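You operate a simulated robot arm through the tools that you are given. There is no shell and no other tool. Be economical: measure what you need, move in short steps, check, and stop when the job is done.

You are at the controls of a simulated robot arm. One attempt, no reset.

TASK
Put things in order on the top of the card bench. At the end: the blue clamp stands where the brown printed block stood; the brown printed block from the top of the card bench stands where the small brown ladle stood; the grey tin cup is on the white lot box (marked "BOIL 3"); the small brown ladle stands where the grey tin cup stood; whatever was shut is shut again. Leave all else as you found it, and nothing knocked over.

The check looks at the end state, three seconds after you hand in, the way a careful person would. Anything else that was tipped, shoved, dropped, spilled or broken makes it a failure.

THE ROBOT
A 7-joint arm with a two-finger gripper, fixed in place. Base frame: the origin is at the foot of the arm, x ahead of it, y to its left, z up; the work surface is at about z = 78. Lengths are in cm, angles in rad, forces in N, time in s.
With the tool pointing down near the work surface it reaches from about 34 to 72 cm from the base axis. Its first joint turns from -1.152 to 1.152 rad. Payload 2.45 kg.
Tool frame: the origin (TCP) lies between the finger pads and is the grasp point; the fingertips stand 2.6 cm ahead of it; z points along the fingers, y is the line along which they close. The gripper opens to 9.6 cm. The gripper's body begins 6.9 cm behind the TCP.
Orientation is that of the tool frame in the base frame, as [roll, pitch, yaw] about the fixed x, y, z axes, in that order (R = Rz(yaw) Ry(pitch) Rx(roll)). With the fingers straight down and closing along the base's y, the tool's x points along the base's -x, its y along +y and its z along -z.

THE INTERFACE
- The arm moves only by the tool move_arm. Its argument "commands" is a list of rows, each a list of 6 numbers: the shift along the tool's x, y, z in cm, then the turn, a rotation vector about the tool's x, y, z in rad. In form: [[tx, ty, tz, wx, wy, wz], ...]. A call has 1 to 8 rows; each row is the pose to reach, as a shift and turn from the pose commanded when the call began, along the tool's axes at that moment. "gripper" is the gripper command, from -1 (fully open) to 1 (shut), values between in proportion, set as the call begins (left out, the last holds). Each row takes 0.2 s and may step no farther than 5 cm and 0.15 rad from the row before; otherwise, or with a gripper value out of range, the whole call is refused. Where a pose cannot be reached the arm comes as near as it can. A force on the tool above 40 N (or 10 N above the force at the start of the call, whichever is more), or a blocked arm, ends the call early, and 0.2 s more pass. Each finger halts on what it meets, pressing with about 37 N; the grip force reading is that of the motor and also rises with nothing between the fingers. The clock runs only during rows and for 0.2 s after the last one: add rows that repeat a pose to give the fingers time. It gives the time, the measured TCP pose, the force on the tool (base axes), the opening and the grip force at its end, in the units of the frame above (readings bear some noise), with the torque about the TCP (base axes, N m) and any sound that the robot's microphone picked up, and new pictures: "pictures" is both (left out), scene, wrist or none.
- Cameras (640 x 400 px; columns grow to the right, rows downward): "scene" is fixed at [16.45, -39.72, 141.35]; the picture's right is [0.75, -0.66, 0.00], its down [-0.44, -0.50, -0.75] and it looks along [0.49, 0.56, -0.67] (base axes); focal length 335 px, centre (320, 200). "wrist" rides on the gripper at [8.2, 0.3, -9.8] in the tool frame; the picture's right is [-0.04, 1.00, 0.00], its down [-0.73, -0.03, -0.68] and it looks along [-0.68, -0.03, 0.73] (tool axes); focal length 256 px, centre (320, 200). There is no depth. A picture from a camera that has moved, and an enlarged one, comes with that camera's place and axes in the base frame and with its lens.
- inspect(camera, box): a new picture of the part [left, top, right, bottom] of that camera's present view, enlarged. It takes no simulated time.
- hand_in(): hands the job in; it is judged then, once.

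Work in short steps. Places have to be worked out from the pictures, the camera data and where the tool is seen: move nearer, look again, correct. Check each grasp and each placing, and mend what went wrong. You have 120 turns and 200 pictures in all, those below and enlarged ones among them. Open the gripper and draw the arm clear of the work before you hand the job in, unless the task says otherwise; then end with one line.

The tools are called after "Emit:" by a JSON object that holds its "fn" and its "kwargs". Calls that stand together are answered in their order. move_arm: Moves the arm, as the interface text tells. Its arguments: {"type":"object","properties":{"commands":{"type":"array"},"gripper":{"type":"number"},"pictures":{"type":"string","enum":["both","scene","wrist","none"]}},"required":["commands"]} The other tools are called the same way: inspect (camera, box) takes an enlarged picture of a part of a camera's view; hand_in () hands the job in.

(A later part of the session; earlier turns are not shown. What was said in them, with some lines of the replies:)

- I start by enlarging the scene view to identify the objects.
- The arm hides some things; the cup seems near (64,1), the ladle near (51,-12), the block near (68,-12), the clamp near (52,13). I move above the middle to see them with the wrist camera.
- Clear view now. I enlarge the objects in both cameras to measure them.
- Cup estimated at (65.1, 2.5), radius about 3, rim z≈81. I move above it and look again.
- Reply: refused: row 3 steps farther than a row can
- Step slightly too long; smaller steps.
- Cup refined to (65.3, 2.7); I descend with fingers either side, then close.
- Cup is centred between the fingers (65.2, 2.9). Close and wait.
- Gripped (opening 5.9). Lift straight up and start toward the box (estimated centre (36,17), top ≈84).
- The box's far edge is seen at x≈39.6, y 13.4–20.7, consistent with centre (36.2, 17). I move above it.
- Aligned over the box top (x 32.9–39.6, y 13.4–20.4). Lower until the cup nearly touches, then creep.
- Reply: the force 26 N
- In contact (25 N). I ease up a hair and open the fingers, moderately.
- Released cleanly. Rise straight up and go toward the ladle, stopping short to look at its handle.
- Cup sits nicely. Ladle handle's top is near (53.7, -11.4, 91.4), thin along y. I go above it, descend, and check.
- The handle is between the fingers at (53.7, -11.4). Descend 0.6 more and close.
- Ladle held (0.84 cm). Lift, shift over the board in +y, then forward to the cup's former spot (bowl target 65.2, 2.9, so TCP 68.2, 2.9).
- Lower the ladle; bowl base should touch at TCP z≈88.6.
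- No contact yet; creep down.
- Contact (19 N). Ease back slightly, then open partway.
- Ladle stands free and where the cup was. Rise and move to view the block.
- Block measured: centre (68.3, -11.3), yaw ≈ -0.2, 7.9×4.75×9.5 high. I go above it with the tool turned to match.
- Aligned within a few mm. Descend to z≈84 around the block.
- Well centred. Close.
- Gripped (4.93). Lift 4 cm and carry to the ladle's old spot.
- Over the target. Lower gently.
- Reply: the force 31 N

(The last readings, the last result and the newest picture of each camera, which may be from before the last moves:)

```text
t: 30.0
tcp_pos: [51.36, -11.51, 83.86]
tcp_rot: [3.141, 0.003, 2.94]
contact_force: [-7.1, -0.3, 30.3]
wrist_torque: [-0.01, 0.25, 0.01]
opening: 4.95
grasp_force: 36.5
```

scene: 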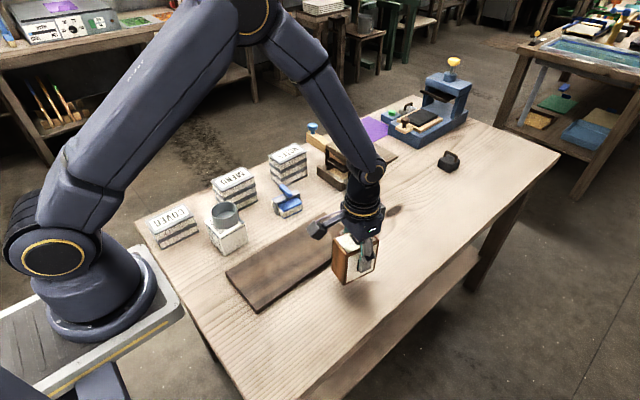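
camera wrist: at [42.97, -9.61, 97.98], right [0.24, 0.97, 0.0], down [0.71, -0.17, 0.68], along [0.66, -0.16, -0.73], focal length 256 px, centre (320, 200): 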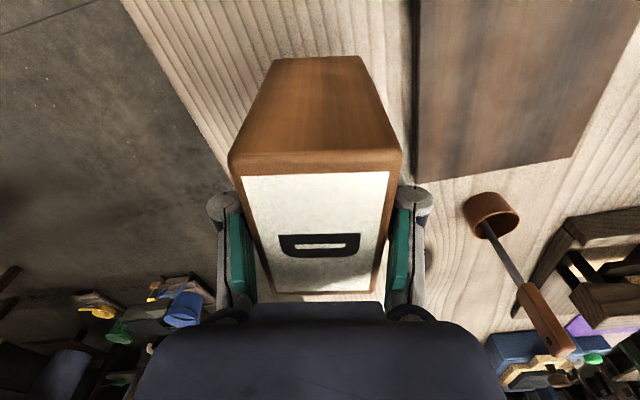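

Contact at 30 N; back off slightly and open.

Emit:
{"fn": "move_arm", "kwargs": {"commands": [[0, 0, -0.15, 0, 0, 0], [0, 0, -0.15, 0, 0, 0]], "pictures": "none"}}

Emit:
{"fn": "move_arm", "kwargs": {"commands": [[0, 0, 0, 0, 0, 0], [0, 0, 0, 0, 0, 0], [0, 0, 0, 0, 0, 0], [0, 0, 0, 0, 0, 0]], "gripper": -0.8, "pictures": "wrist"}}

```text
t: 30.6
tcp_pos: [51.44, -11.5, 83.96]
tcp_rot: [-3.139, 0.002, 2.942]
contact_force: [0.2, -3.4, 6.2]
wrist_torque: [-0.24, -0.33, -0.13]
opening: 4.93
grasp_force: 36.9
```

```text
t: 31.6
tcp_pos: [51.21, -11.43, 84.06]
tcp_rot: [3.141, -0.001, 2.94]
contact_force: [-0.3, 0.1, -0.8]
wrist_torque: [0.06, -0.03, -0.01]
opening: 8.64
grasp_force: 0.1
camera wrist: at [43.28, -9.66, 93.88], right [0.24, 0.97, 0.0], down [0.71, -0.17, 0.68], along [0.66, -0.16, -0.73], focal length 256 px, centre (320, 200)
```

wrist: 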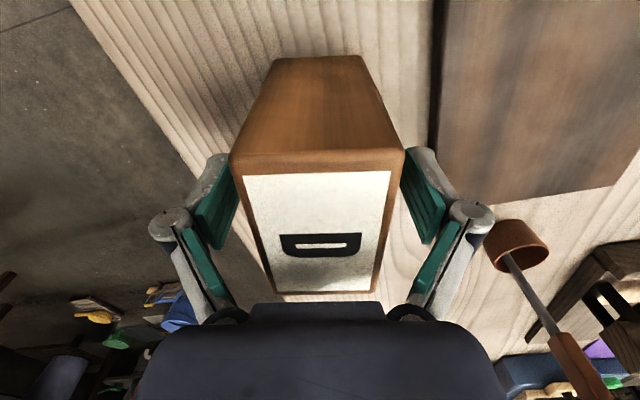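

Block stands. Rise and go to look at the clamp.

Emit:
{"fn": "move_arm", "kwargs": {"commands": [[0, 0, -4.5, 0, 0, 0], [0, 0, -9, 0, 0, 0], [0, 0, -13, 0, 0, 0], [2, 3.8, -14, 0, 0, 0], [4.2, 8, -14, 0, 0, -0.1], [6.4, 12.2, -14, 0, 0, -0.2], [8.6, 16.4, -14, 0, 0, -0.2], [10.8, 20.6, -14, 0, 0, -0.2]], "gripper": -1}}

Emit:
{"fn": "inspect", "kwargs": {"camera": "scene", "box": [300, 190, 420, 300]}}

Emit:
{"fn": "inspect", "kwargs": {"camera": "wrist", "box": [240, 100, 400, 260]}}

```text
t: 33.4
tcp_pos: [44.75, 10.91, 97.96]
tcp_rot: [-3.141, -0.001, 3.14]
contact_force: [0.3, 0.6, 0.8]
wrist_torque: [-0.06, -0.03, 0.0]
opening: 9.59
grasp_force: 0.1
camera wrist: at [36.59, 11.14, 107.87], right [0.04, 1.0, 0.0], down [0.73, -0.03, 0.68], along [0.68, -0.03, -0.73], focal length 256 px, centre (320, 200)
```

scene: 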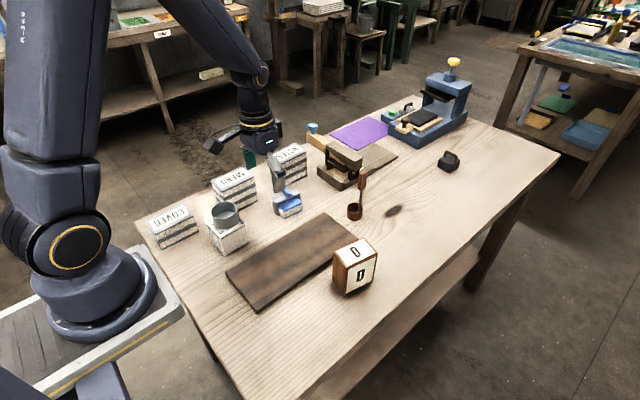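
wrist: 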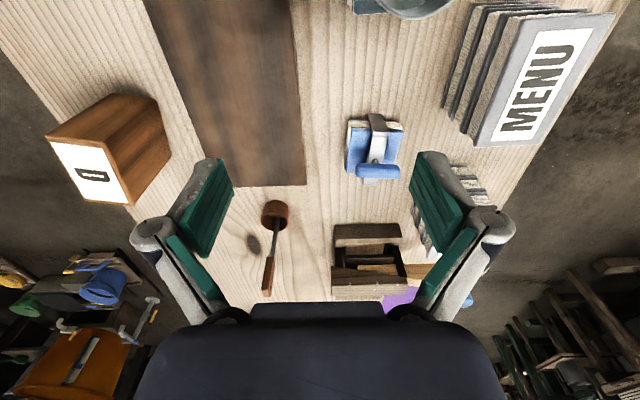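

```text
3.64 times, centred on (360, 245) of scene
camera zoom: at [16.44, -39.72, 141.35], right [0.75, -0.66, 0.0], down [-0.44, -0.5, -0.75], along [0.49, 0.56, -0.67], focal length 1217 px, centre (174, 36)
```

zoom: 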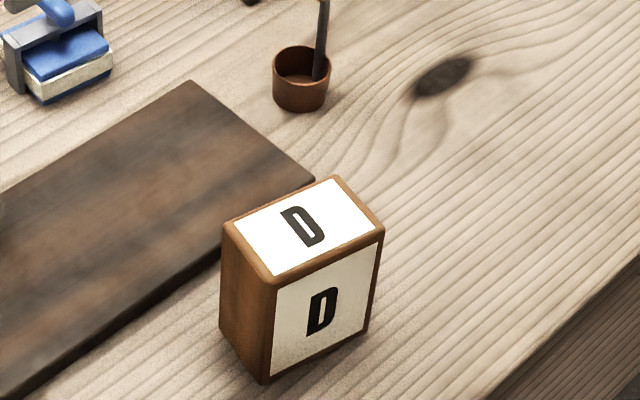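

```text
2.50 times, centred on (320, 180) of wrist
camera zoom: at [36.59, 11.14, 107.87], right [0.04, 1.0, 0.0], down [0.73, -0.03, 0.68], along [0.68, -0.03, -0.73], focal length 640 px, centre (320, 250)
```

zoom: 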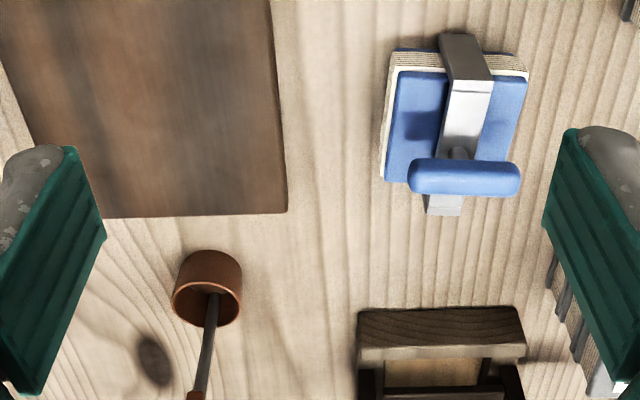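

Clamp: grey bridge along x (x≈50.3–57.8, y≈16.8, top ≈82.5) with blue T-handle along y at about (53.9, 16.8, 85). I'll grip the handle across with the tool turned 90°; first turn while moving above.

Emit:
{"fn": "move_arm", "kwargs": {"commands": [[-1, 0.7, 0, 0, 0, -0.149], [-2, 1.4, 0, 0, 0, -0.298], [-3, 2.1, 0, 0, 0, -0.447], [-4, 2.8, 0, 0, 0, -0.596], [-5, 3.5, 0, 0, 0, -0.745], [-6, 4.2, 0, 0, 0, -0.894], [-7, 4.9, 0, 0, 0, -1.043], [-8, 5.4, 0, 0, 0, -1.192]], "pictures": "none"}}

Emit:
{"fn": "move_arm", "kwargs": {"commands": [[0, 0, 0, 0, 0, -0.13], [0, 0, 0, 0, 0, -0.26], [0, 0, 0, 0, 0, -0.379], [0, 0, 0, 0, 0, -0.379]]}}

```text
t: 35.2
tcp_pos: [52.91, 16.27, 97.94]
tcp_rot: [-3.141, 0.0, -1.946]
contact_force: [-0.1, -0.7, -0.3]
wrist_torque: [0.0, 0.02, 0.01]
opening: 9.59
grasp_force: 0.1
```

```text
t: 36.2
tcp_pos: [52.81, 16.41, 98.05]
tcp_rot: [3.141, 0.0, -1.57]
contact_force: [0.4, 0.4, -0.4]
wrist_torque: [0.0, -0.01, 0.0]
opening: 9.59
grasp_force: 0.1
camera wrist: at [52.5, 8.04, 107.83], right [-1.0, 0.04, 0.0], down [0.03, 0.73, 0.68], along [0.03, 0.68, -0.73], focal length 256 px, centre (320, 200)
```

scene: 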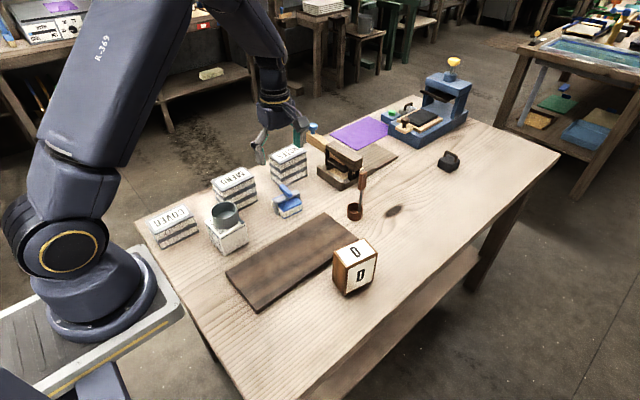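
wrist: 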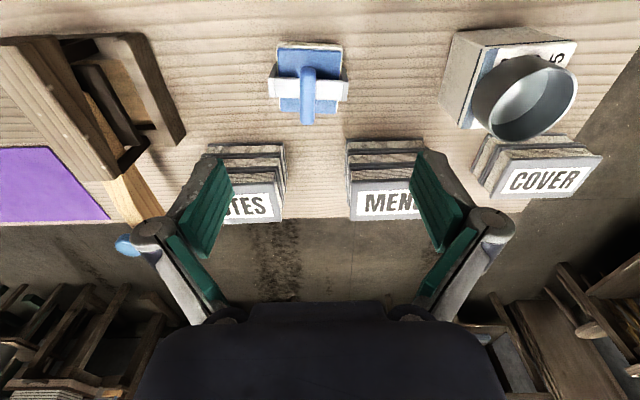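

Stacks lie at y≥25, clear of the fingers. I enlarge the clamp to centre on its handle.

Emit:
{"fn": "inspect", "kwargs": {"camera": "wrist", "box": [250, 20, 370, 140]}}

Emit:
{"fn": "inspect", "kwargs": {"camera": "scene", "box": [255, 165, 325, 230]}}

```text
3.33 times, centred on (310, 80) of wrist
camera zoom: at [52.5, 8.04, 107.83], right [-1.0, 0.04, 0.0], down [0.03, 0.73, 0.68], along [0.03, 0.68, -0.73], focal length 853 px, centre (353, 600)
```

zoom: 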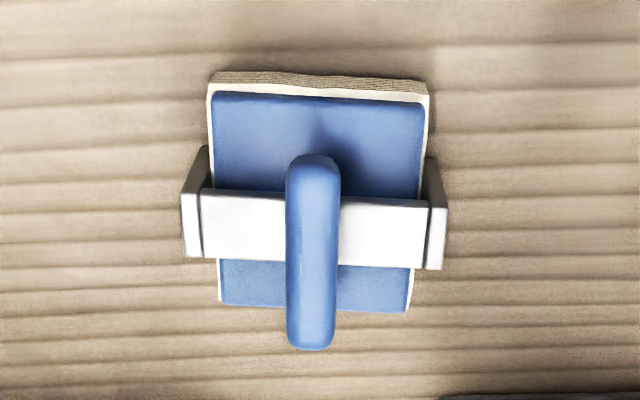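

```text
6.15 times, centred on (290, 198) of scene
camera zoom: at [16.45, -39.72, 141.35], right [0.75, -0.66, 0.0], down [-0.44, -0.5, -0.75], along [0.49, 0.56, -0.67], focal length 2059 px, centre (505, 215)
```

zoom: 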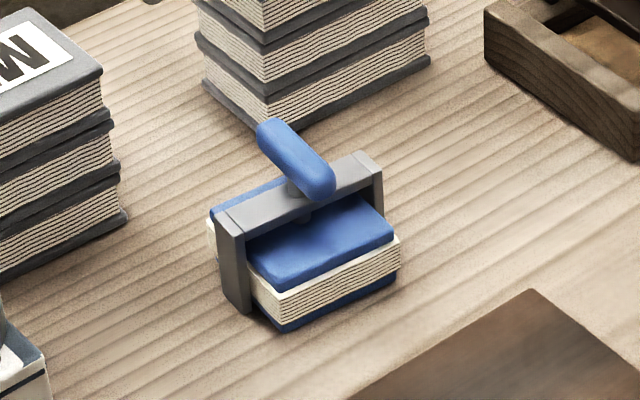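

Handle at (54.0, 16.9), z≈84.5, 1.4 thick. Descend to just above the bridge with fingers straddling the handle.

Emit:
{"fn": "move_arm", "kwargs": {"commands": [[-0.45, -1.15, 3.5, 0, 0, 0], [-0.45, -1.15, 7, 0, 0, 0], [-0.45, -1.15, 10, 0, 0, 0], [-0.45, -1.15, 11.5, 0, 0, 0], [-0.45, -1.15, 12.2, 0, 0, 0], [-0.45, -1.15, 12.2, 0, 0, 0]]}}

Emit:
{"fn": "inspect", "kwargs": {"camera": "scene", "box": [245, 145, 335, 230]}}

```text
t: 37.6
tcp_pos: [53.96, 16.62, 85.86]
tcp_rot: [-3.141, 0.001, -1.572]
contact_force: [-0.8, -0.4, -0.8]
wrist_torque: [-0.01, -0.02, -0.01]
opening: 9.6
grasp_force: 0.1
camera wrist: at [53.57, 8.45, 95.66], right [-1.0, 0.04, 0.0], down [0.03, 0.73, 0.68], along [0.03, 0.68, -0.73], focal length 256 px, centre (320, 200)
```

scene: 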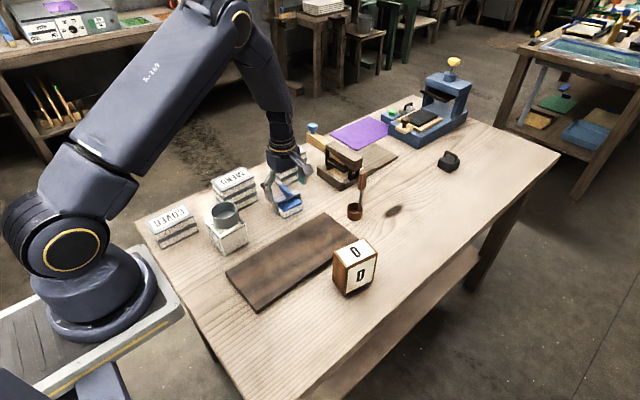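
wrist: 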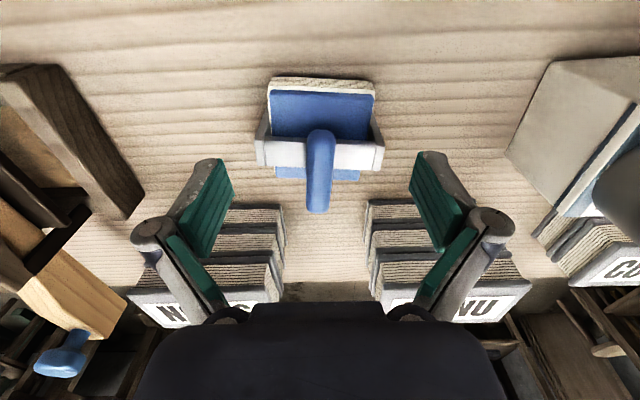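

```text
4.71 times, centred on (290, 188) of scene
camera zoom: at [16.45, -39.72, 141.35], right [0.75, -0.66, 0.0], down [-0.44, -0.5, -0.75], along [0.49, 0.56, -0.67], focal length 1574 px, centre (461, 259)
```

zoom: 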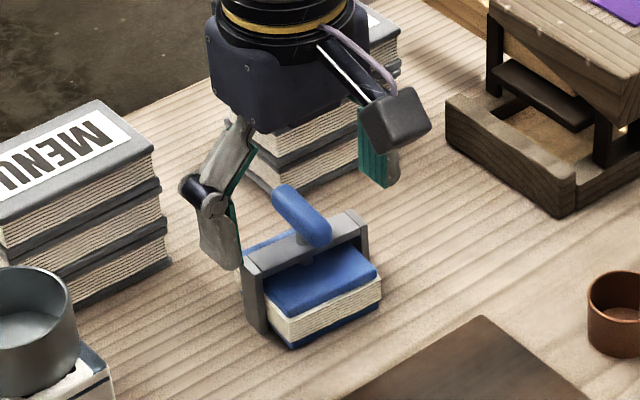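

Centred on the handle, tips above the bridge. Close.

Emit:
{"fn": "move_arm", "kwargs": {"commands": [[0, 0, 0.1, 0, 0, 0], [0, 0, 0.1, 0, 0, 0], [0, 0, 0.1, 0, 0, 0], [0, 0, 0.1, 0, 0, 0], [0, 0, 0.1, 0, 0, 0], [0, 0, 0.1, 0, 0, 0], [0, 0, 0.1, 0, 0, 0]], "gripper": 1, "pictures": "wrist"}}

Emit:
{"fn": "inspect", "kwargs": {"camera": "scene", "box": [245, 145, 335, 230]}}

```text
t: 39.2
tcp_pos: [53.87, 16.66, 85.71]
tcp_rot: [-3.141, 0.001, -1.571]
contact_force: [-0.5, 0.3, 0.9]
wrist_torque: [0.0, 0.04, 0.02]
opening: 1.3
grasp_force: 37.0
camera wrist: at [53.55, 8.42, 95.61], right [-1.0, 0.04, 0.0], down [0.03, 0.73, 0.68], along [0.03, 0.68, -0.73], focal length 256 px, centre (320, 200)
```

wrist: 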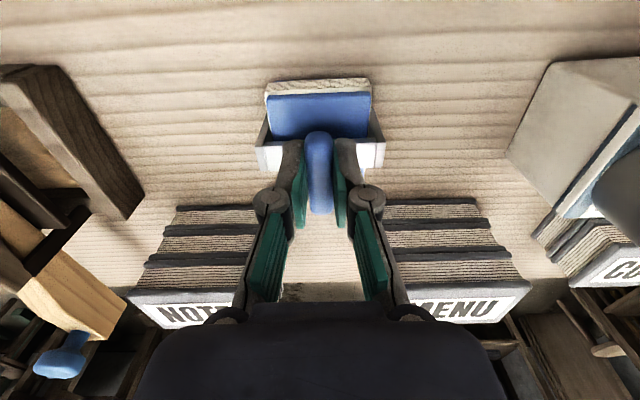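

```text
4.71 times, centred on (290, 188) of scene
camera zoom: at [16.44, -39.72, 141.35], right [0.75, -0.66, 0.0], down [-0.44, -0.5, -0.75], along [0.49, 0.56, -0.67], focal length 1574 px, centre (461, 259)
```

zoom: 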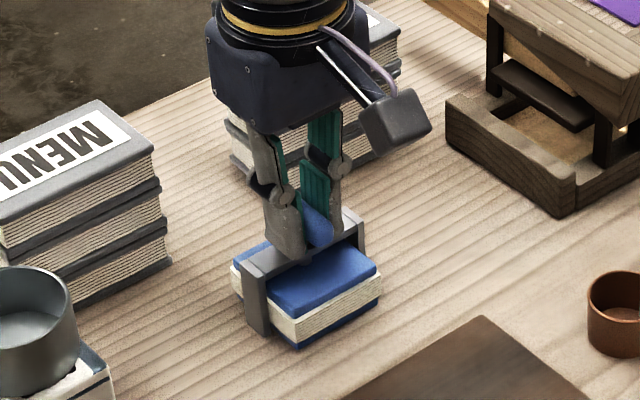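

Gripped at 1.3 cm. Lift 1.5 cm slowly and check what comes along.

Emit:
{"fn": "move_arm", "kwargs": {"commands": [[0, 0, -0.5, 0, 0, 0], [0, 0, -1.0, 0, 0, 0], [0, 0, -1.5, 0, 0, 0], [0, 0, -1.5, 0, 0, 0]], "pictures": "wrist"}}

Emit:
{"fn": "inspect", "kwargs": {"camera": "scene", "box": [245, 145, 335, 230]}}

```text
t: 40.2
tcp_pos: [53.87, 16.73, 87.35]
tcp_rot: [-3.141, 0.0, -1.571]
contact_force: [0.8, -0.1, -1.3]
wrist_torque: [0.0, 0.0, -0.01]
opening: 1.26
grasp_force: 36.8
camera wrist: at [53.48, 8.43, 97.13], right [-1.0, 0.04, 0.0], down [0.03, 0.73, 0.68], along [0.03, 0.68, -0.73], focal length 256 px, centre (320, 200)
```

wrist: 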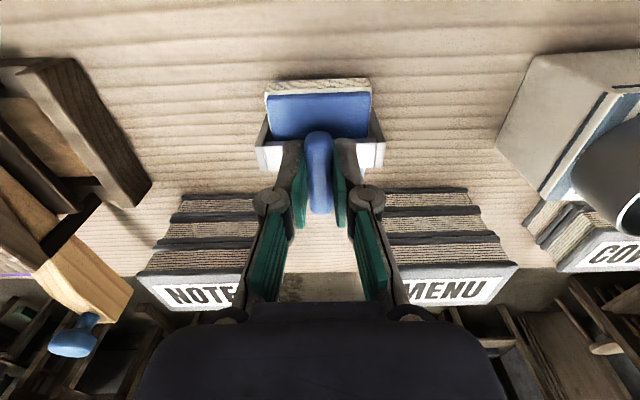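

```text
4.71 times, centred on (290, 188) of scene
camera zoom: at [16.45, -39.72, 141.35], right [0.75, -0.66, 0.0], down [-0.44, -0.5, -0.75], along [0.49, 0.56, -0.67], focal length 1574 px, centre (461, 259)
```

zoom: 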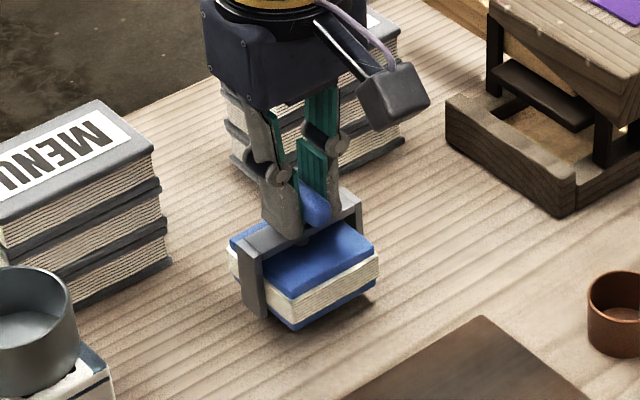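

Clamp and its clamped pad come up as one piece. Raise high and carry across toward the block's old place.

Emit:
{"fn": "move_arm", "kwargs": {"commands": [[0, 0, -4.5, 0, 0, 0], [0, 0, -9, 0, 0, 0], [0, 0, -13.5, 0, 0, 0], [4, -2, -13.5, 0, 0, 0], [8, -4, -13.5, 0, 0, 0], [12, -6, -13.5, 0, 0, 0], [16, -8, -13.5, 0, 0, 0], [20, -10, -13.5, 0, 0, 0]], "pictures": "none"}}

Emit:
{"fn": "move_arm", "kwargs": {"commands": [[4, -2.2, 0, 0, 0, 0], [8, -4.4, 0, 0, 0, 0], [8, -4.4, 4, 0, 0, 0], [8, -4.4, 8, 0, 0, 0], [8, -4.4, 11, 0, 0, 0], [8, -4.4, 11, 0, 0, 0]]}}

```text
t: 42.0
tcp_pos: [63.96, -3.35, 100.58]
tcp_rot: [3.14, 0.002, -1.57]
contact_force: [0.1, -0.2, -1.1]
wrist_torque: [0.0, -0.01, -0.01]
opening: 1.29
grasp_force: 36.8
```

```text
t: 43.4
tcp_pos: [68.4, -11.2, 89.66]
tcp_rot: [3.141, 0.001, -1.571]
contact_force: [0.8, 0.7, -1.1]
wrist_torque: [0.0, 0.02, -0.02]
opening: 1.28
grasp_force: 37.3
camera wrist: at [68.0, -19.56, 99.49], right [-1.0, 0.04, 0.0], down [0.03, 0.73, 0.68], along [0.03, 0.68, -0.73], focal length 256 px, centre (320, 200)
```

scene: 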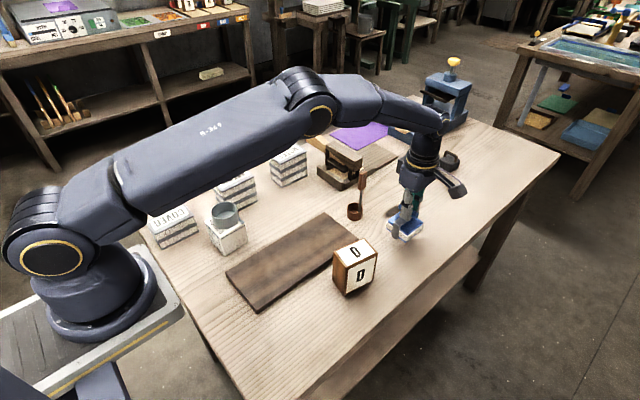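
wrist: 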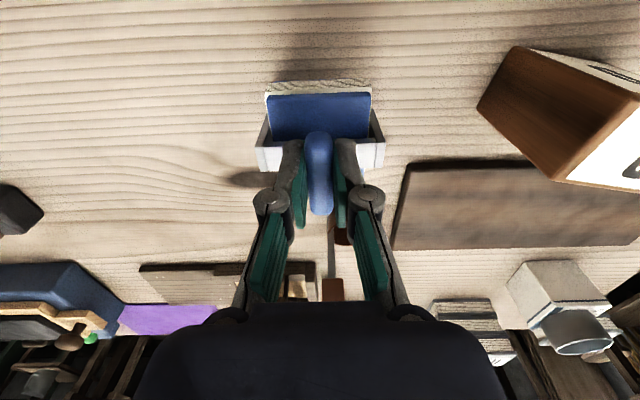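

Above the spot (68.4, -11.2). Lower gently.

Emit:
{"fn": "move_arm", "kwargs": {"commands": [[0, 0.1, 2, 0, 0, 0], [0, 0.1, 3.4, 0, 0, 0], [0, 0.1, 3.65, 0, 0, 0], [0, 0.1, 3.8, 0, 0, 0], [0, 0.1, 3.9, 0, 0, 0], [0, 0.1, 3.95, 0, 0, 0]], "pictures": "none"}}

```text
t: 44.8
tcp_pos: [68.31, -11.27, 85.73]
tcp_rot: [-3.141, -0.002, -1.572]
contact_force: [0.4, 0.6, -0.3]
wrist_torque: [-0.02, -0.02, 0.0]
opening: 1.28
grasp_force: 36.8
```

Force is near zero, barely touching; a little more to settle.

Emit:
{"fn": "move_arm", "kwargs": {"commands": [[0, 0, 0.07, 0, 0, 0], [0, 0, 0.14, 0, 0, 0], [0, 0, 0.14, 0, 0, 0]], "pictures": "none"}}

Emit:
{"fn": "inspect", "kwargs": {"camera": "scene", "box": [350, 170, 460, 270]}}

```text
t: 45.6
tcp_pos: [68.45, -11.25, 85.75]
tcp_rot: [-3.14, -0.001, -1.572]
contact_force: [-3.0, -0.2, 8.3]
wrist_torque: [0.17, 0.06, 0.05]
opening: 1.28
grasp_force: 36.9
```

```text
4.00 times, centred on (405, 220) of scene
camera zoom: at [16.42, -39.72, 141.35], right [0.75, -0.66, 0.0], down [-0.44, -0.5, -0.75], along [0.49, 0.56, -0.67], focal length 1338 px, centre (-20, 120)
```

zoom: 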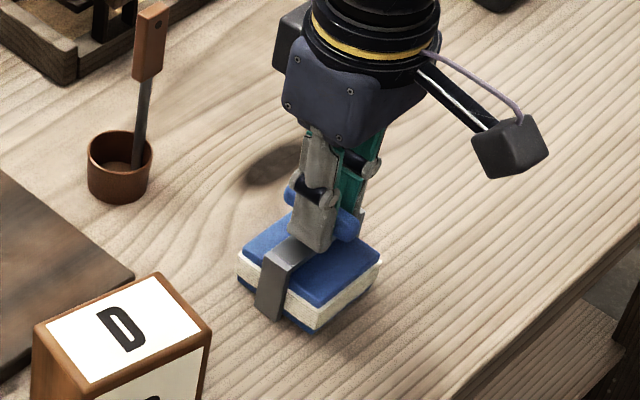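

Resting on the bench (8 N). Open the fingers.

Emit:
{"fn": "move_arm", "kwargs": {"commands": [[0, 0, 0, 0, 0, 0], [0, 0, 0, 0, 0, 0], [0, 0, 0, 0, 0, 0]], "gripper": 0.2, "pictures": "wrist"}}

```text
t: 46.4
tcp_pos: [68.27, -11.38, 85.72]
tcp_rot: [-3.141, -0.001, -1.571]
contact_force: [1.2, -0.3, -0.7]
wrist_torque: [-0.03, -0.01, 0.0]
opening: 3.85
grasp_force: 0.0
camera wrist: at [67.91, -19.57, 95.53], right [-1.0, 0.04, 0.0], down [0.03, 0.73, 0.68], along [0.03, 0.68, -0.73], focal length 256 px, centre (320, 200)
```

wrist: 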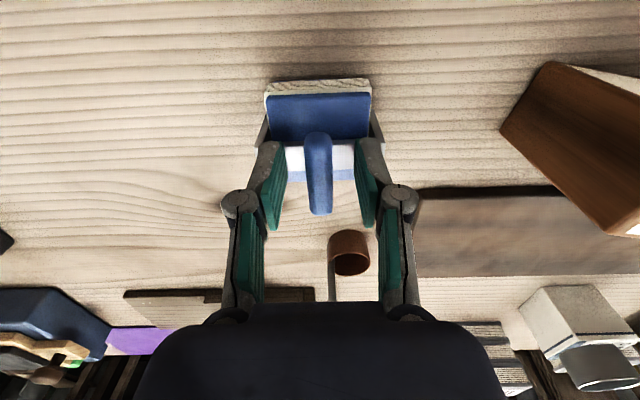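

Free. Rise straight up and retreat.

Emit:
{"fn": "move_arm", "kwargs": {"commands": [[0, 0, -4, 0, 0, 0], [0, 0, -8.5, 0, 0, 0], [0, 0, -13, 0, 0, 0], [0, 0, -17, 0, 0, 0], [-1, 4.5, -18, 0, 0, 0], [-3, 8.5, -19, 0, 0, 0], [-6, 12, -20, 0, 0, 0], [-9, 15, -20, 0, 0, 0]], "pictures": "none"}}

Emit:
{"fn": "move_arm", "kwargs": {"commands": [[-4, 2, 0, 0, 0, 0], [-8, 4, 0, 0, 0, 0], [-12, 6, 0, 0, 0, 0], [-12, 6, 0, 0, 0, 0]], "gripper": -1}}

Emit:
{"fn": "inspect", "kwargs": {"camera": "scene", "box": [310, 160, 450, 300]}}

Emit:
{"fn": "inspect", "kwargs": {"camera": "scene", "box": [135, 130, 315, 270]}}

```text
t: 48.2
tcp_pos: [53.08, -2.13, 105.42]
tcp_rot: [3.141, 0.001, -1.572]
contact_force: [0.0, 0.1, -0.2]
wrist_torque: [0.0, -0.01, 0.01]
opening: 3.83
grasp_force: 0.1
```

```text
t: 49.2
tcp_pos: [47.27, 9.78, 105.7]
tcp_rot: [3.141, 0.0, -1.571]
contact_force: [0.3, 0.8, -0.2]
wrist_torque: [0.04, 0.01, 0.02]
opening: 9.58
grasp_force: 0.1
camera wrist: at [46.86, 1.48, 115.58], right [-1.0, 0.04, 0.0], down [0.03, 0.73, 0.68], along [0.03, 0.68, -0.73], focal length 256 px, centre (320, 200)
```

scene: 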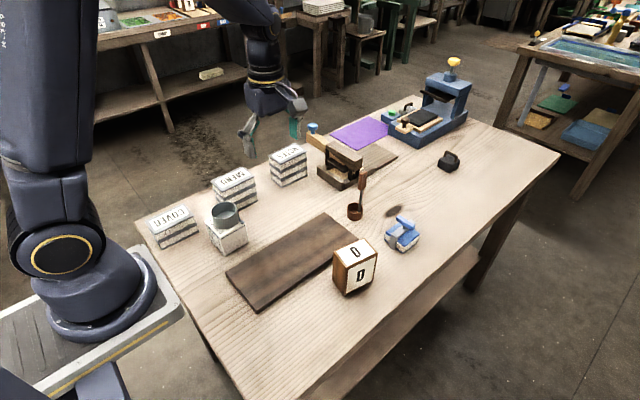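
wrist: 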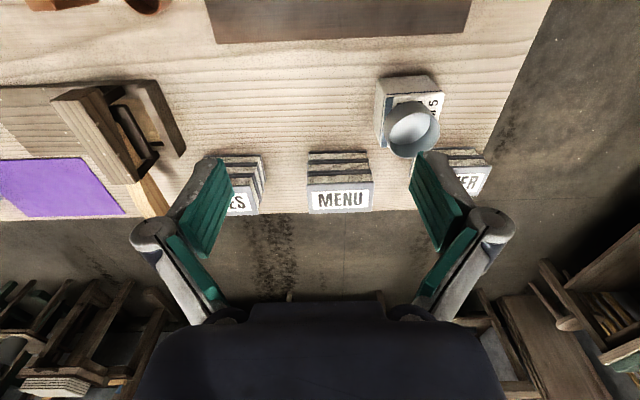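

```text
2.86 times, centred on (380, 230) of scene
camera zoom: at [16.45, -39.72, 141.35], right [0.75, -0.66, 0.0], down [-0.44, -0.5, -0.75], along [0.49, 0.56, -0.67], focal length 956 px, centre (149, 114)
```

zoom: 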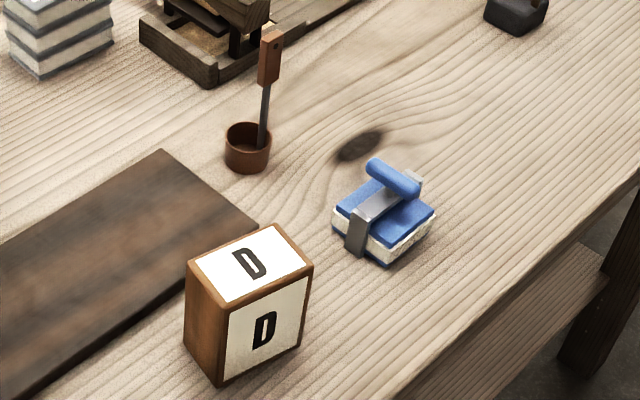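

```text
2.86 times, centred on (225, 200) of scene
camera zoom: at [16.45, -39.72, 141.35], right [0.75, -0.66, 0.0], down [-0.44, -0.5, -0.75], along [0.49, 0.56, -0.67], focal length 956 px, centre (591, 200)
```

zoom: 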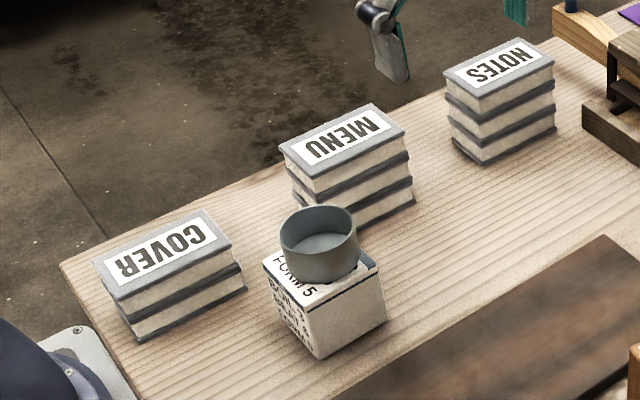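

Everything is in place and standing, and the arm is clear. I'm handing in.

Emit:
{"fn": "hand_in", "kwargs": {}}

```text
The job is handed in.
```

I've handed the job in. The last pictures showed the grey tin cup on the white lot box, the small brown ladle where the cup stood, the brown printed block where the ladle stood, and the blue clamp, still holding its pad, where the block stood. Nothing was knocked over, and I opened nothing that had been shut.
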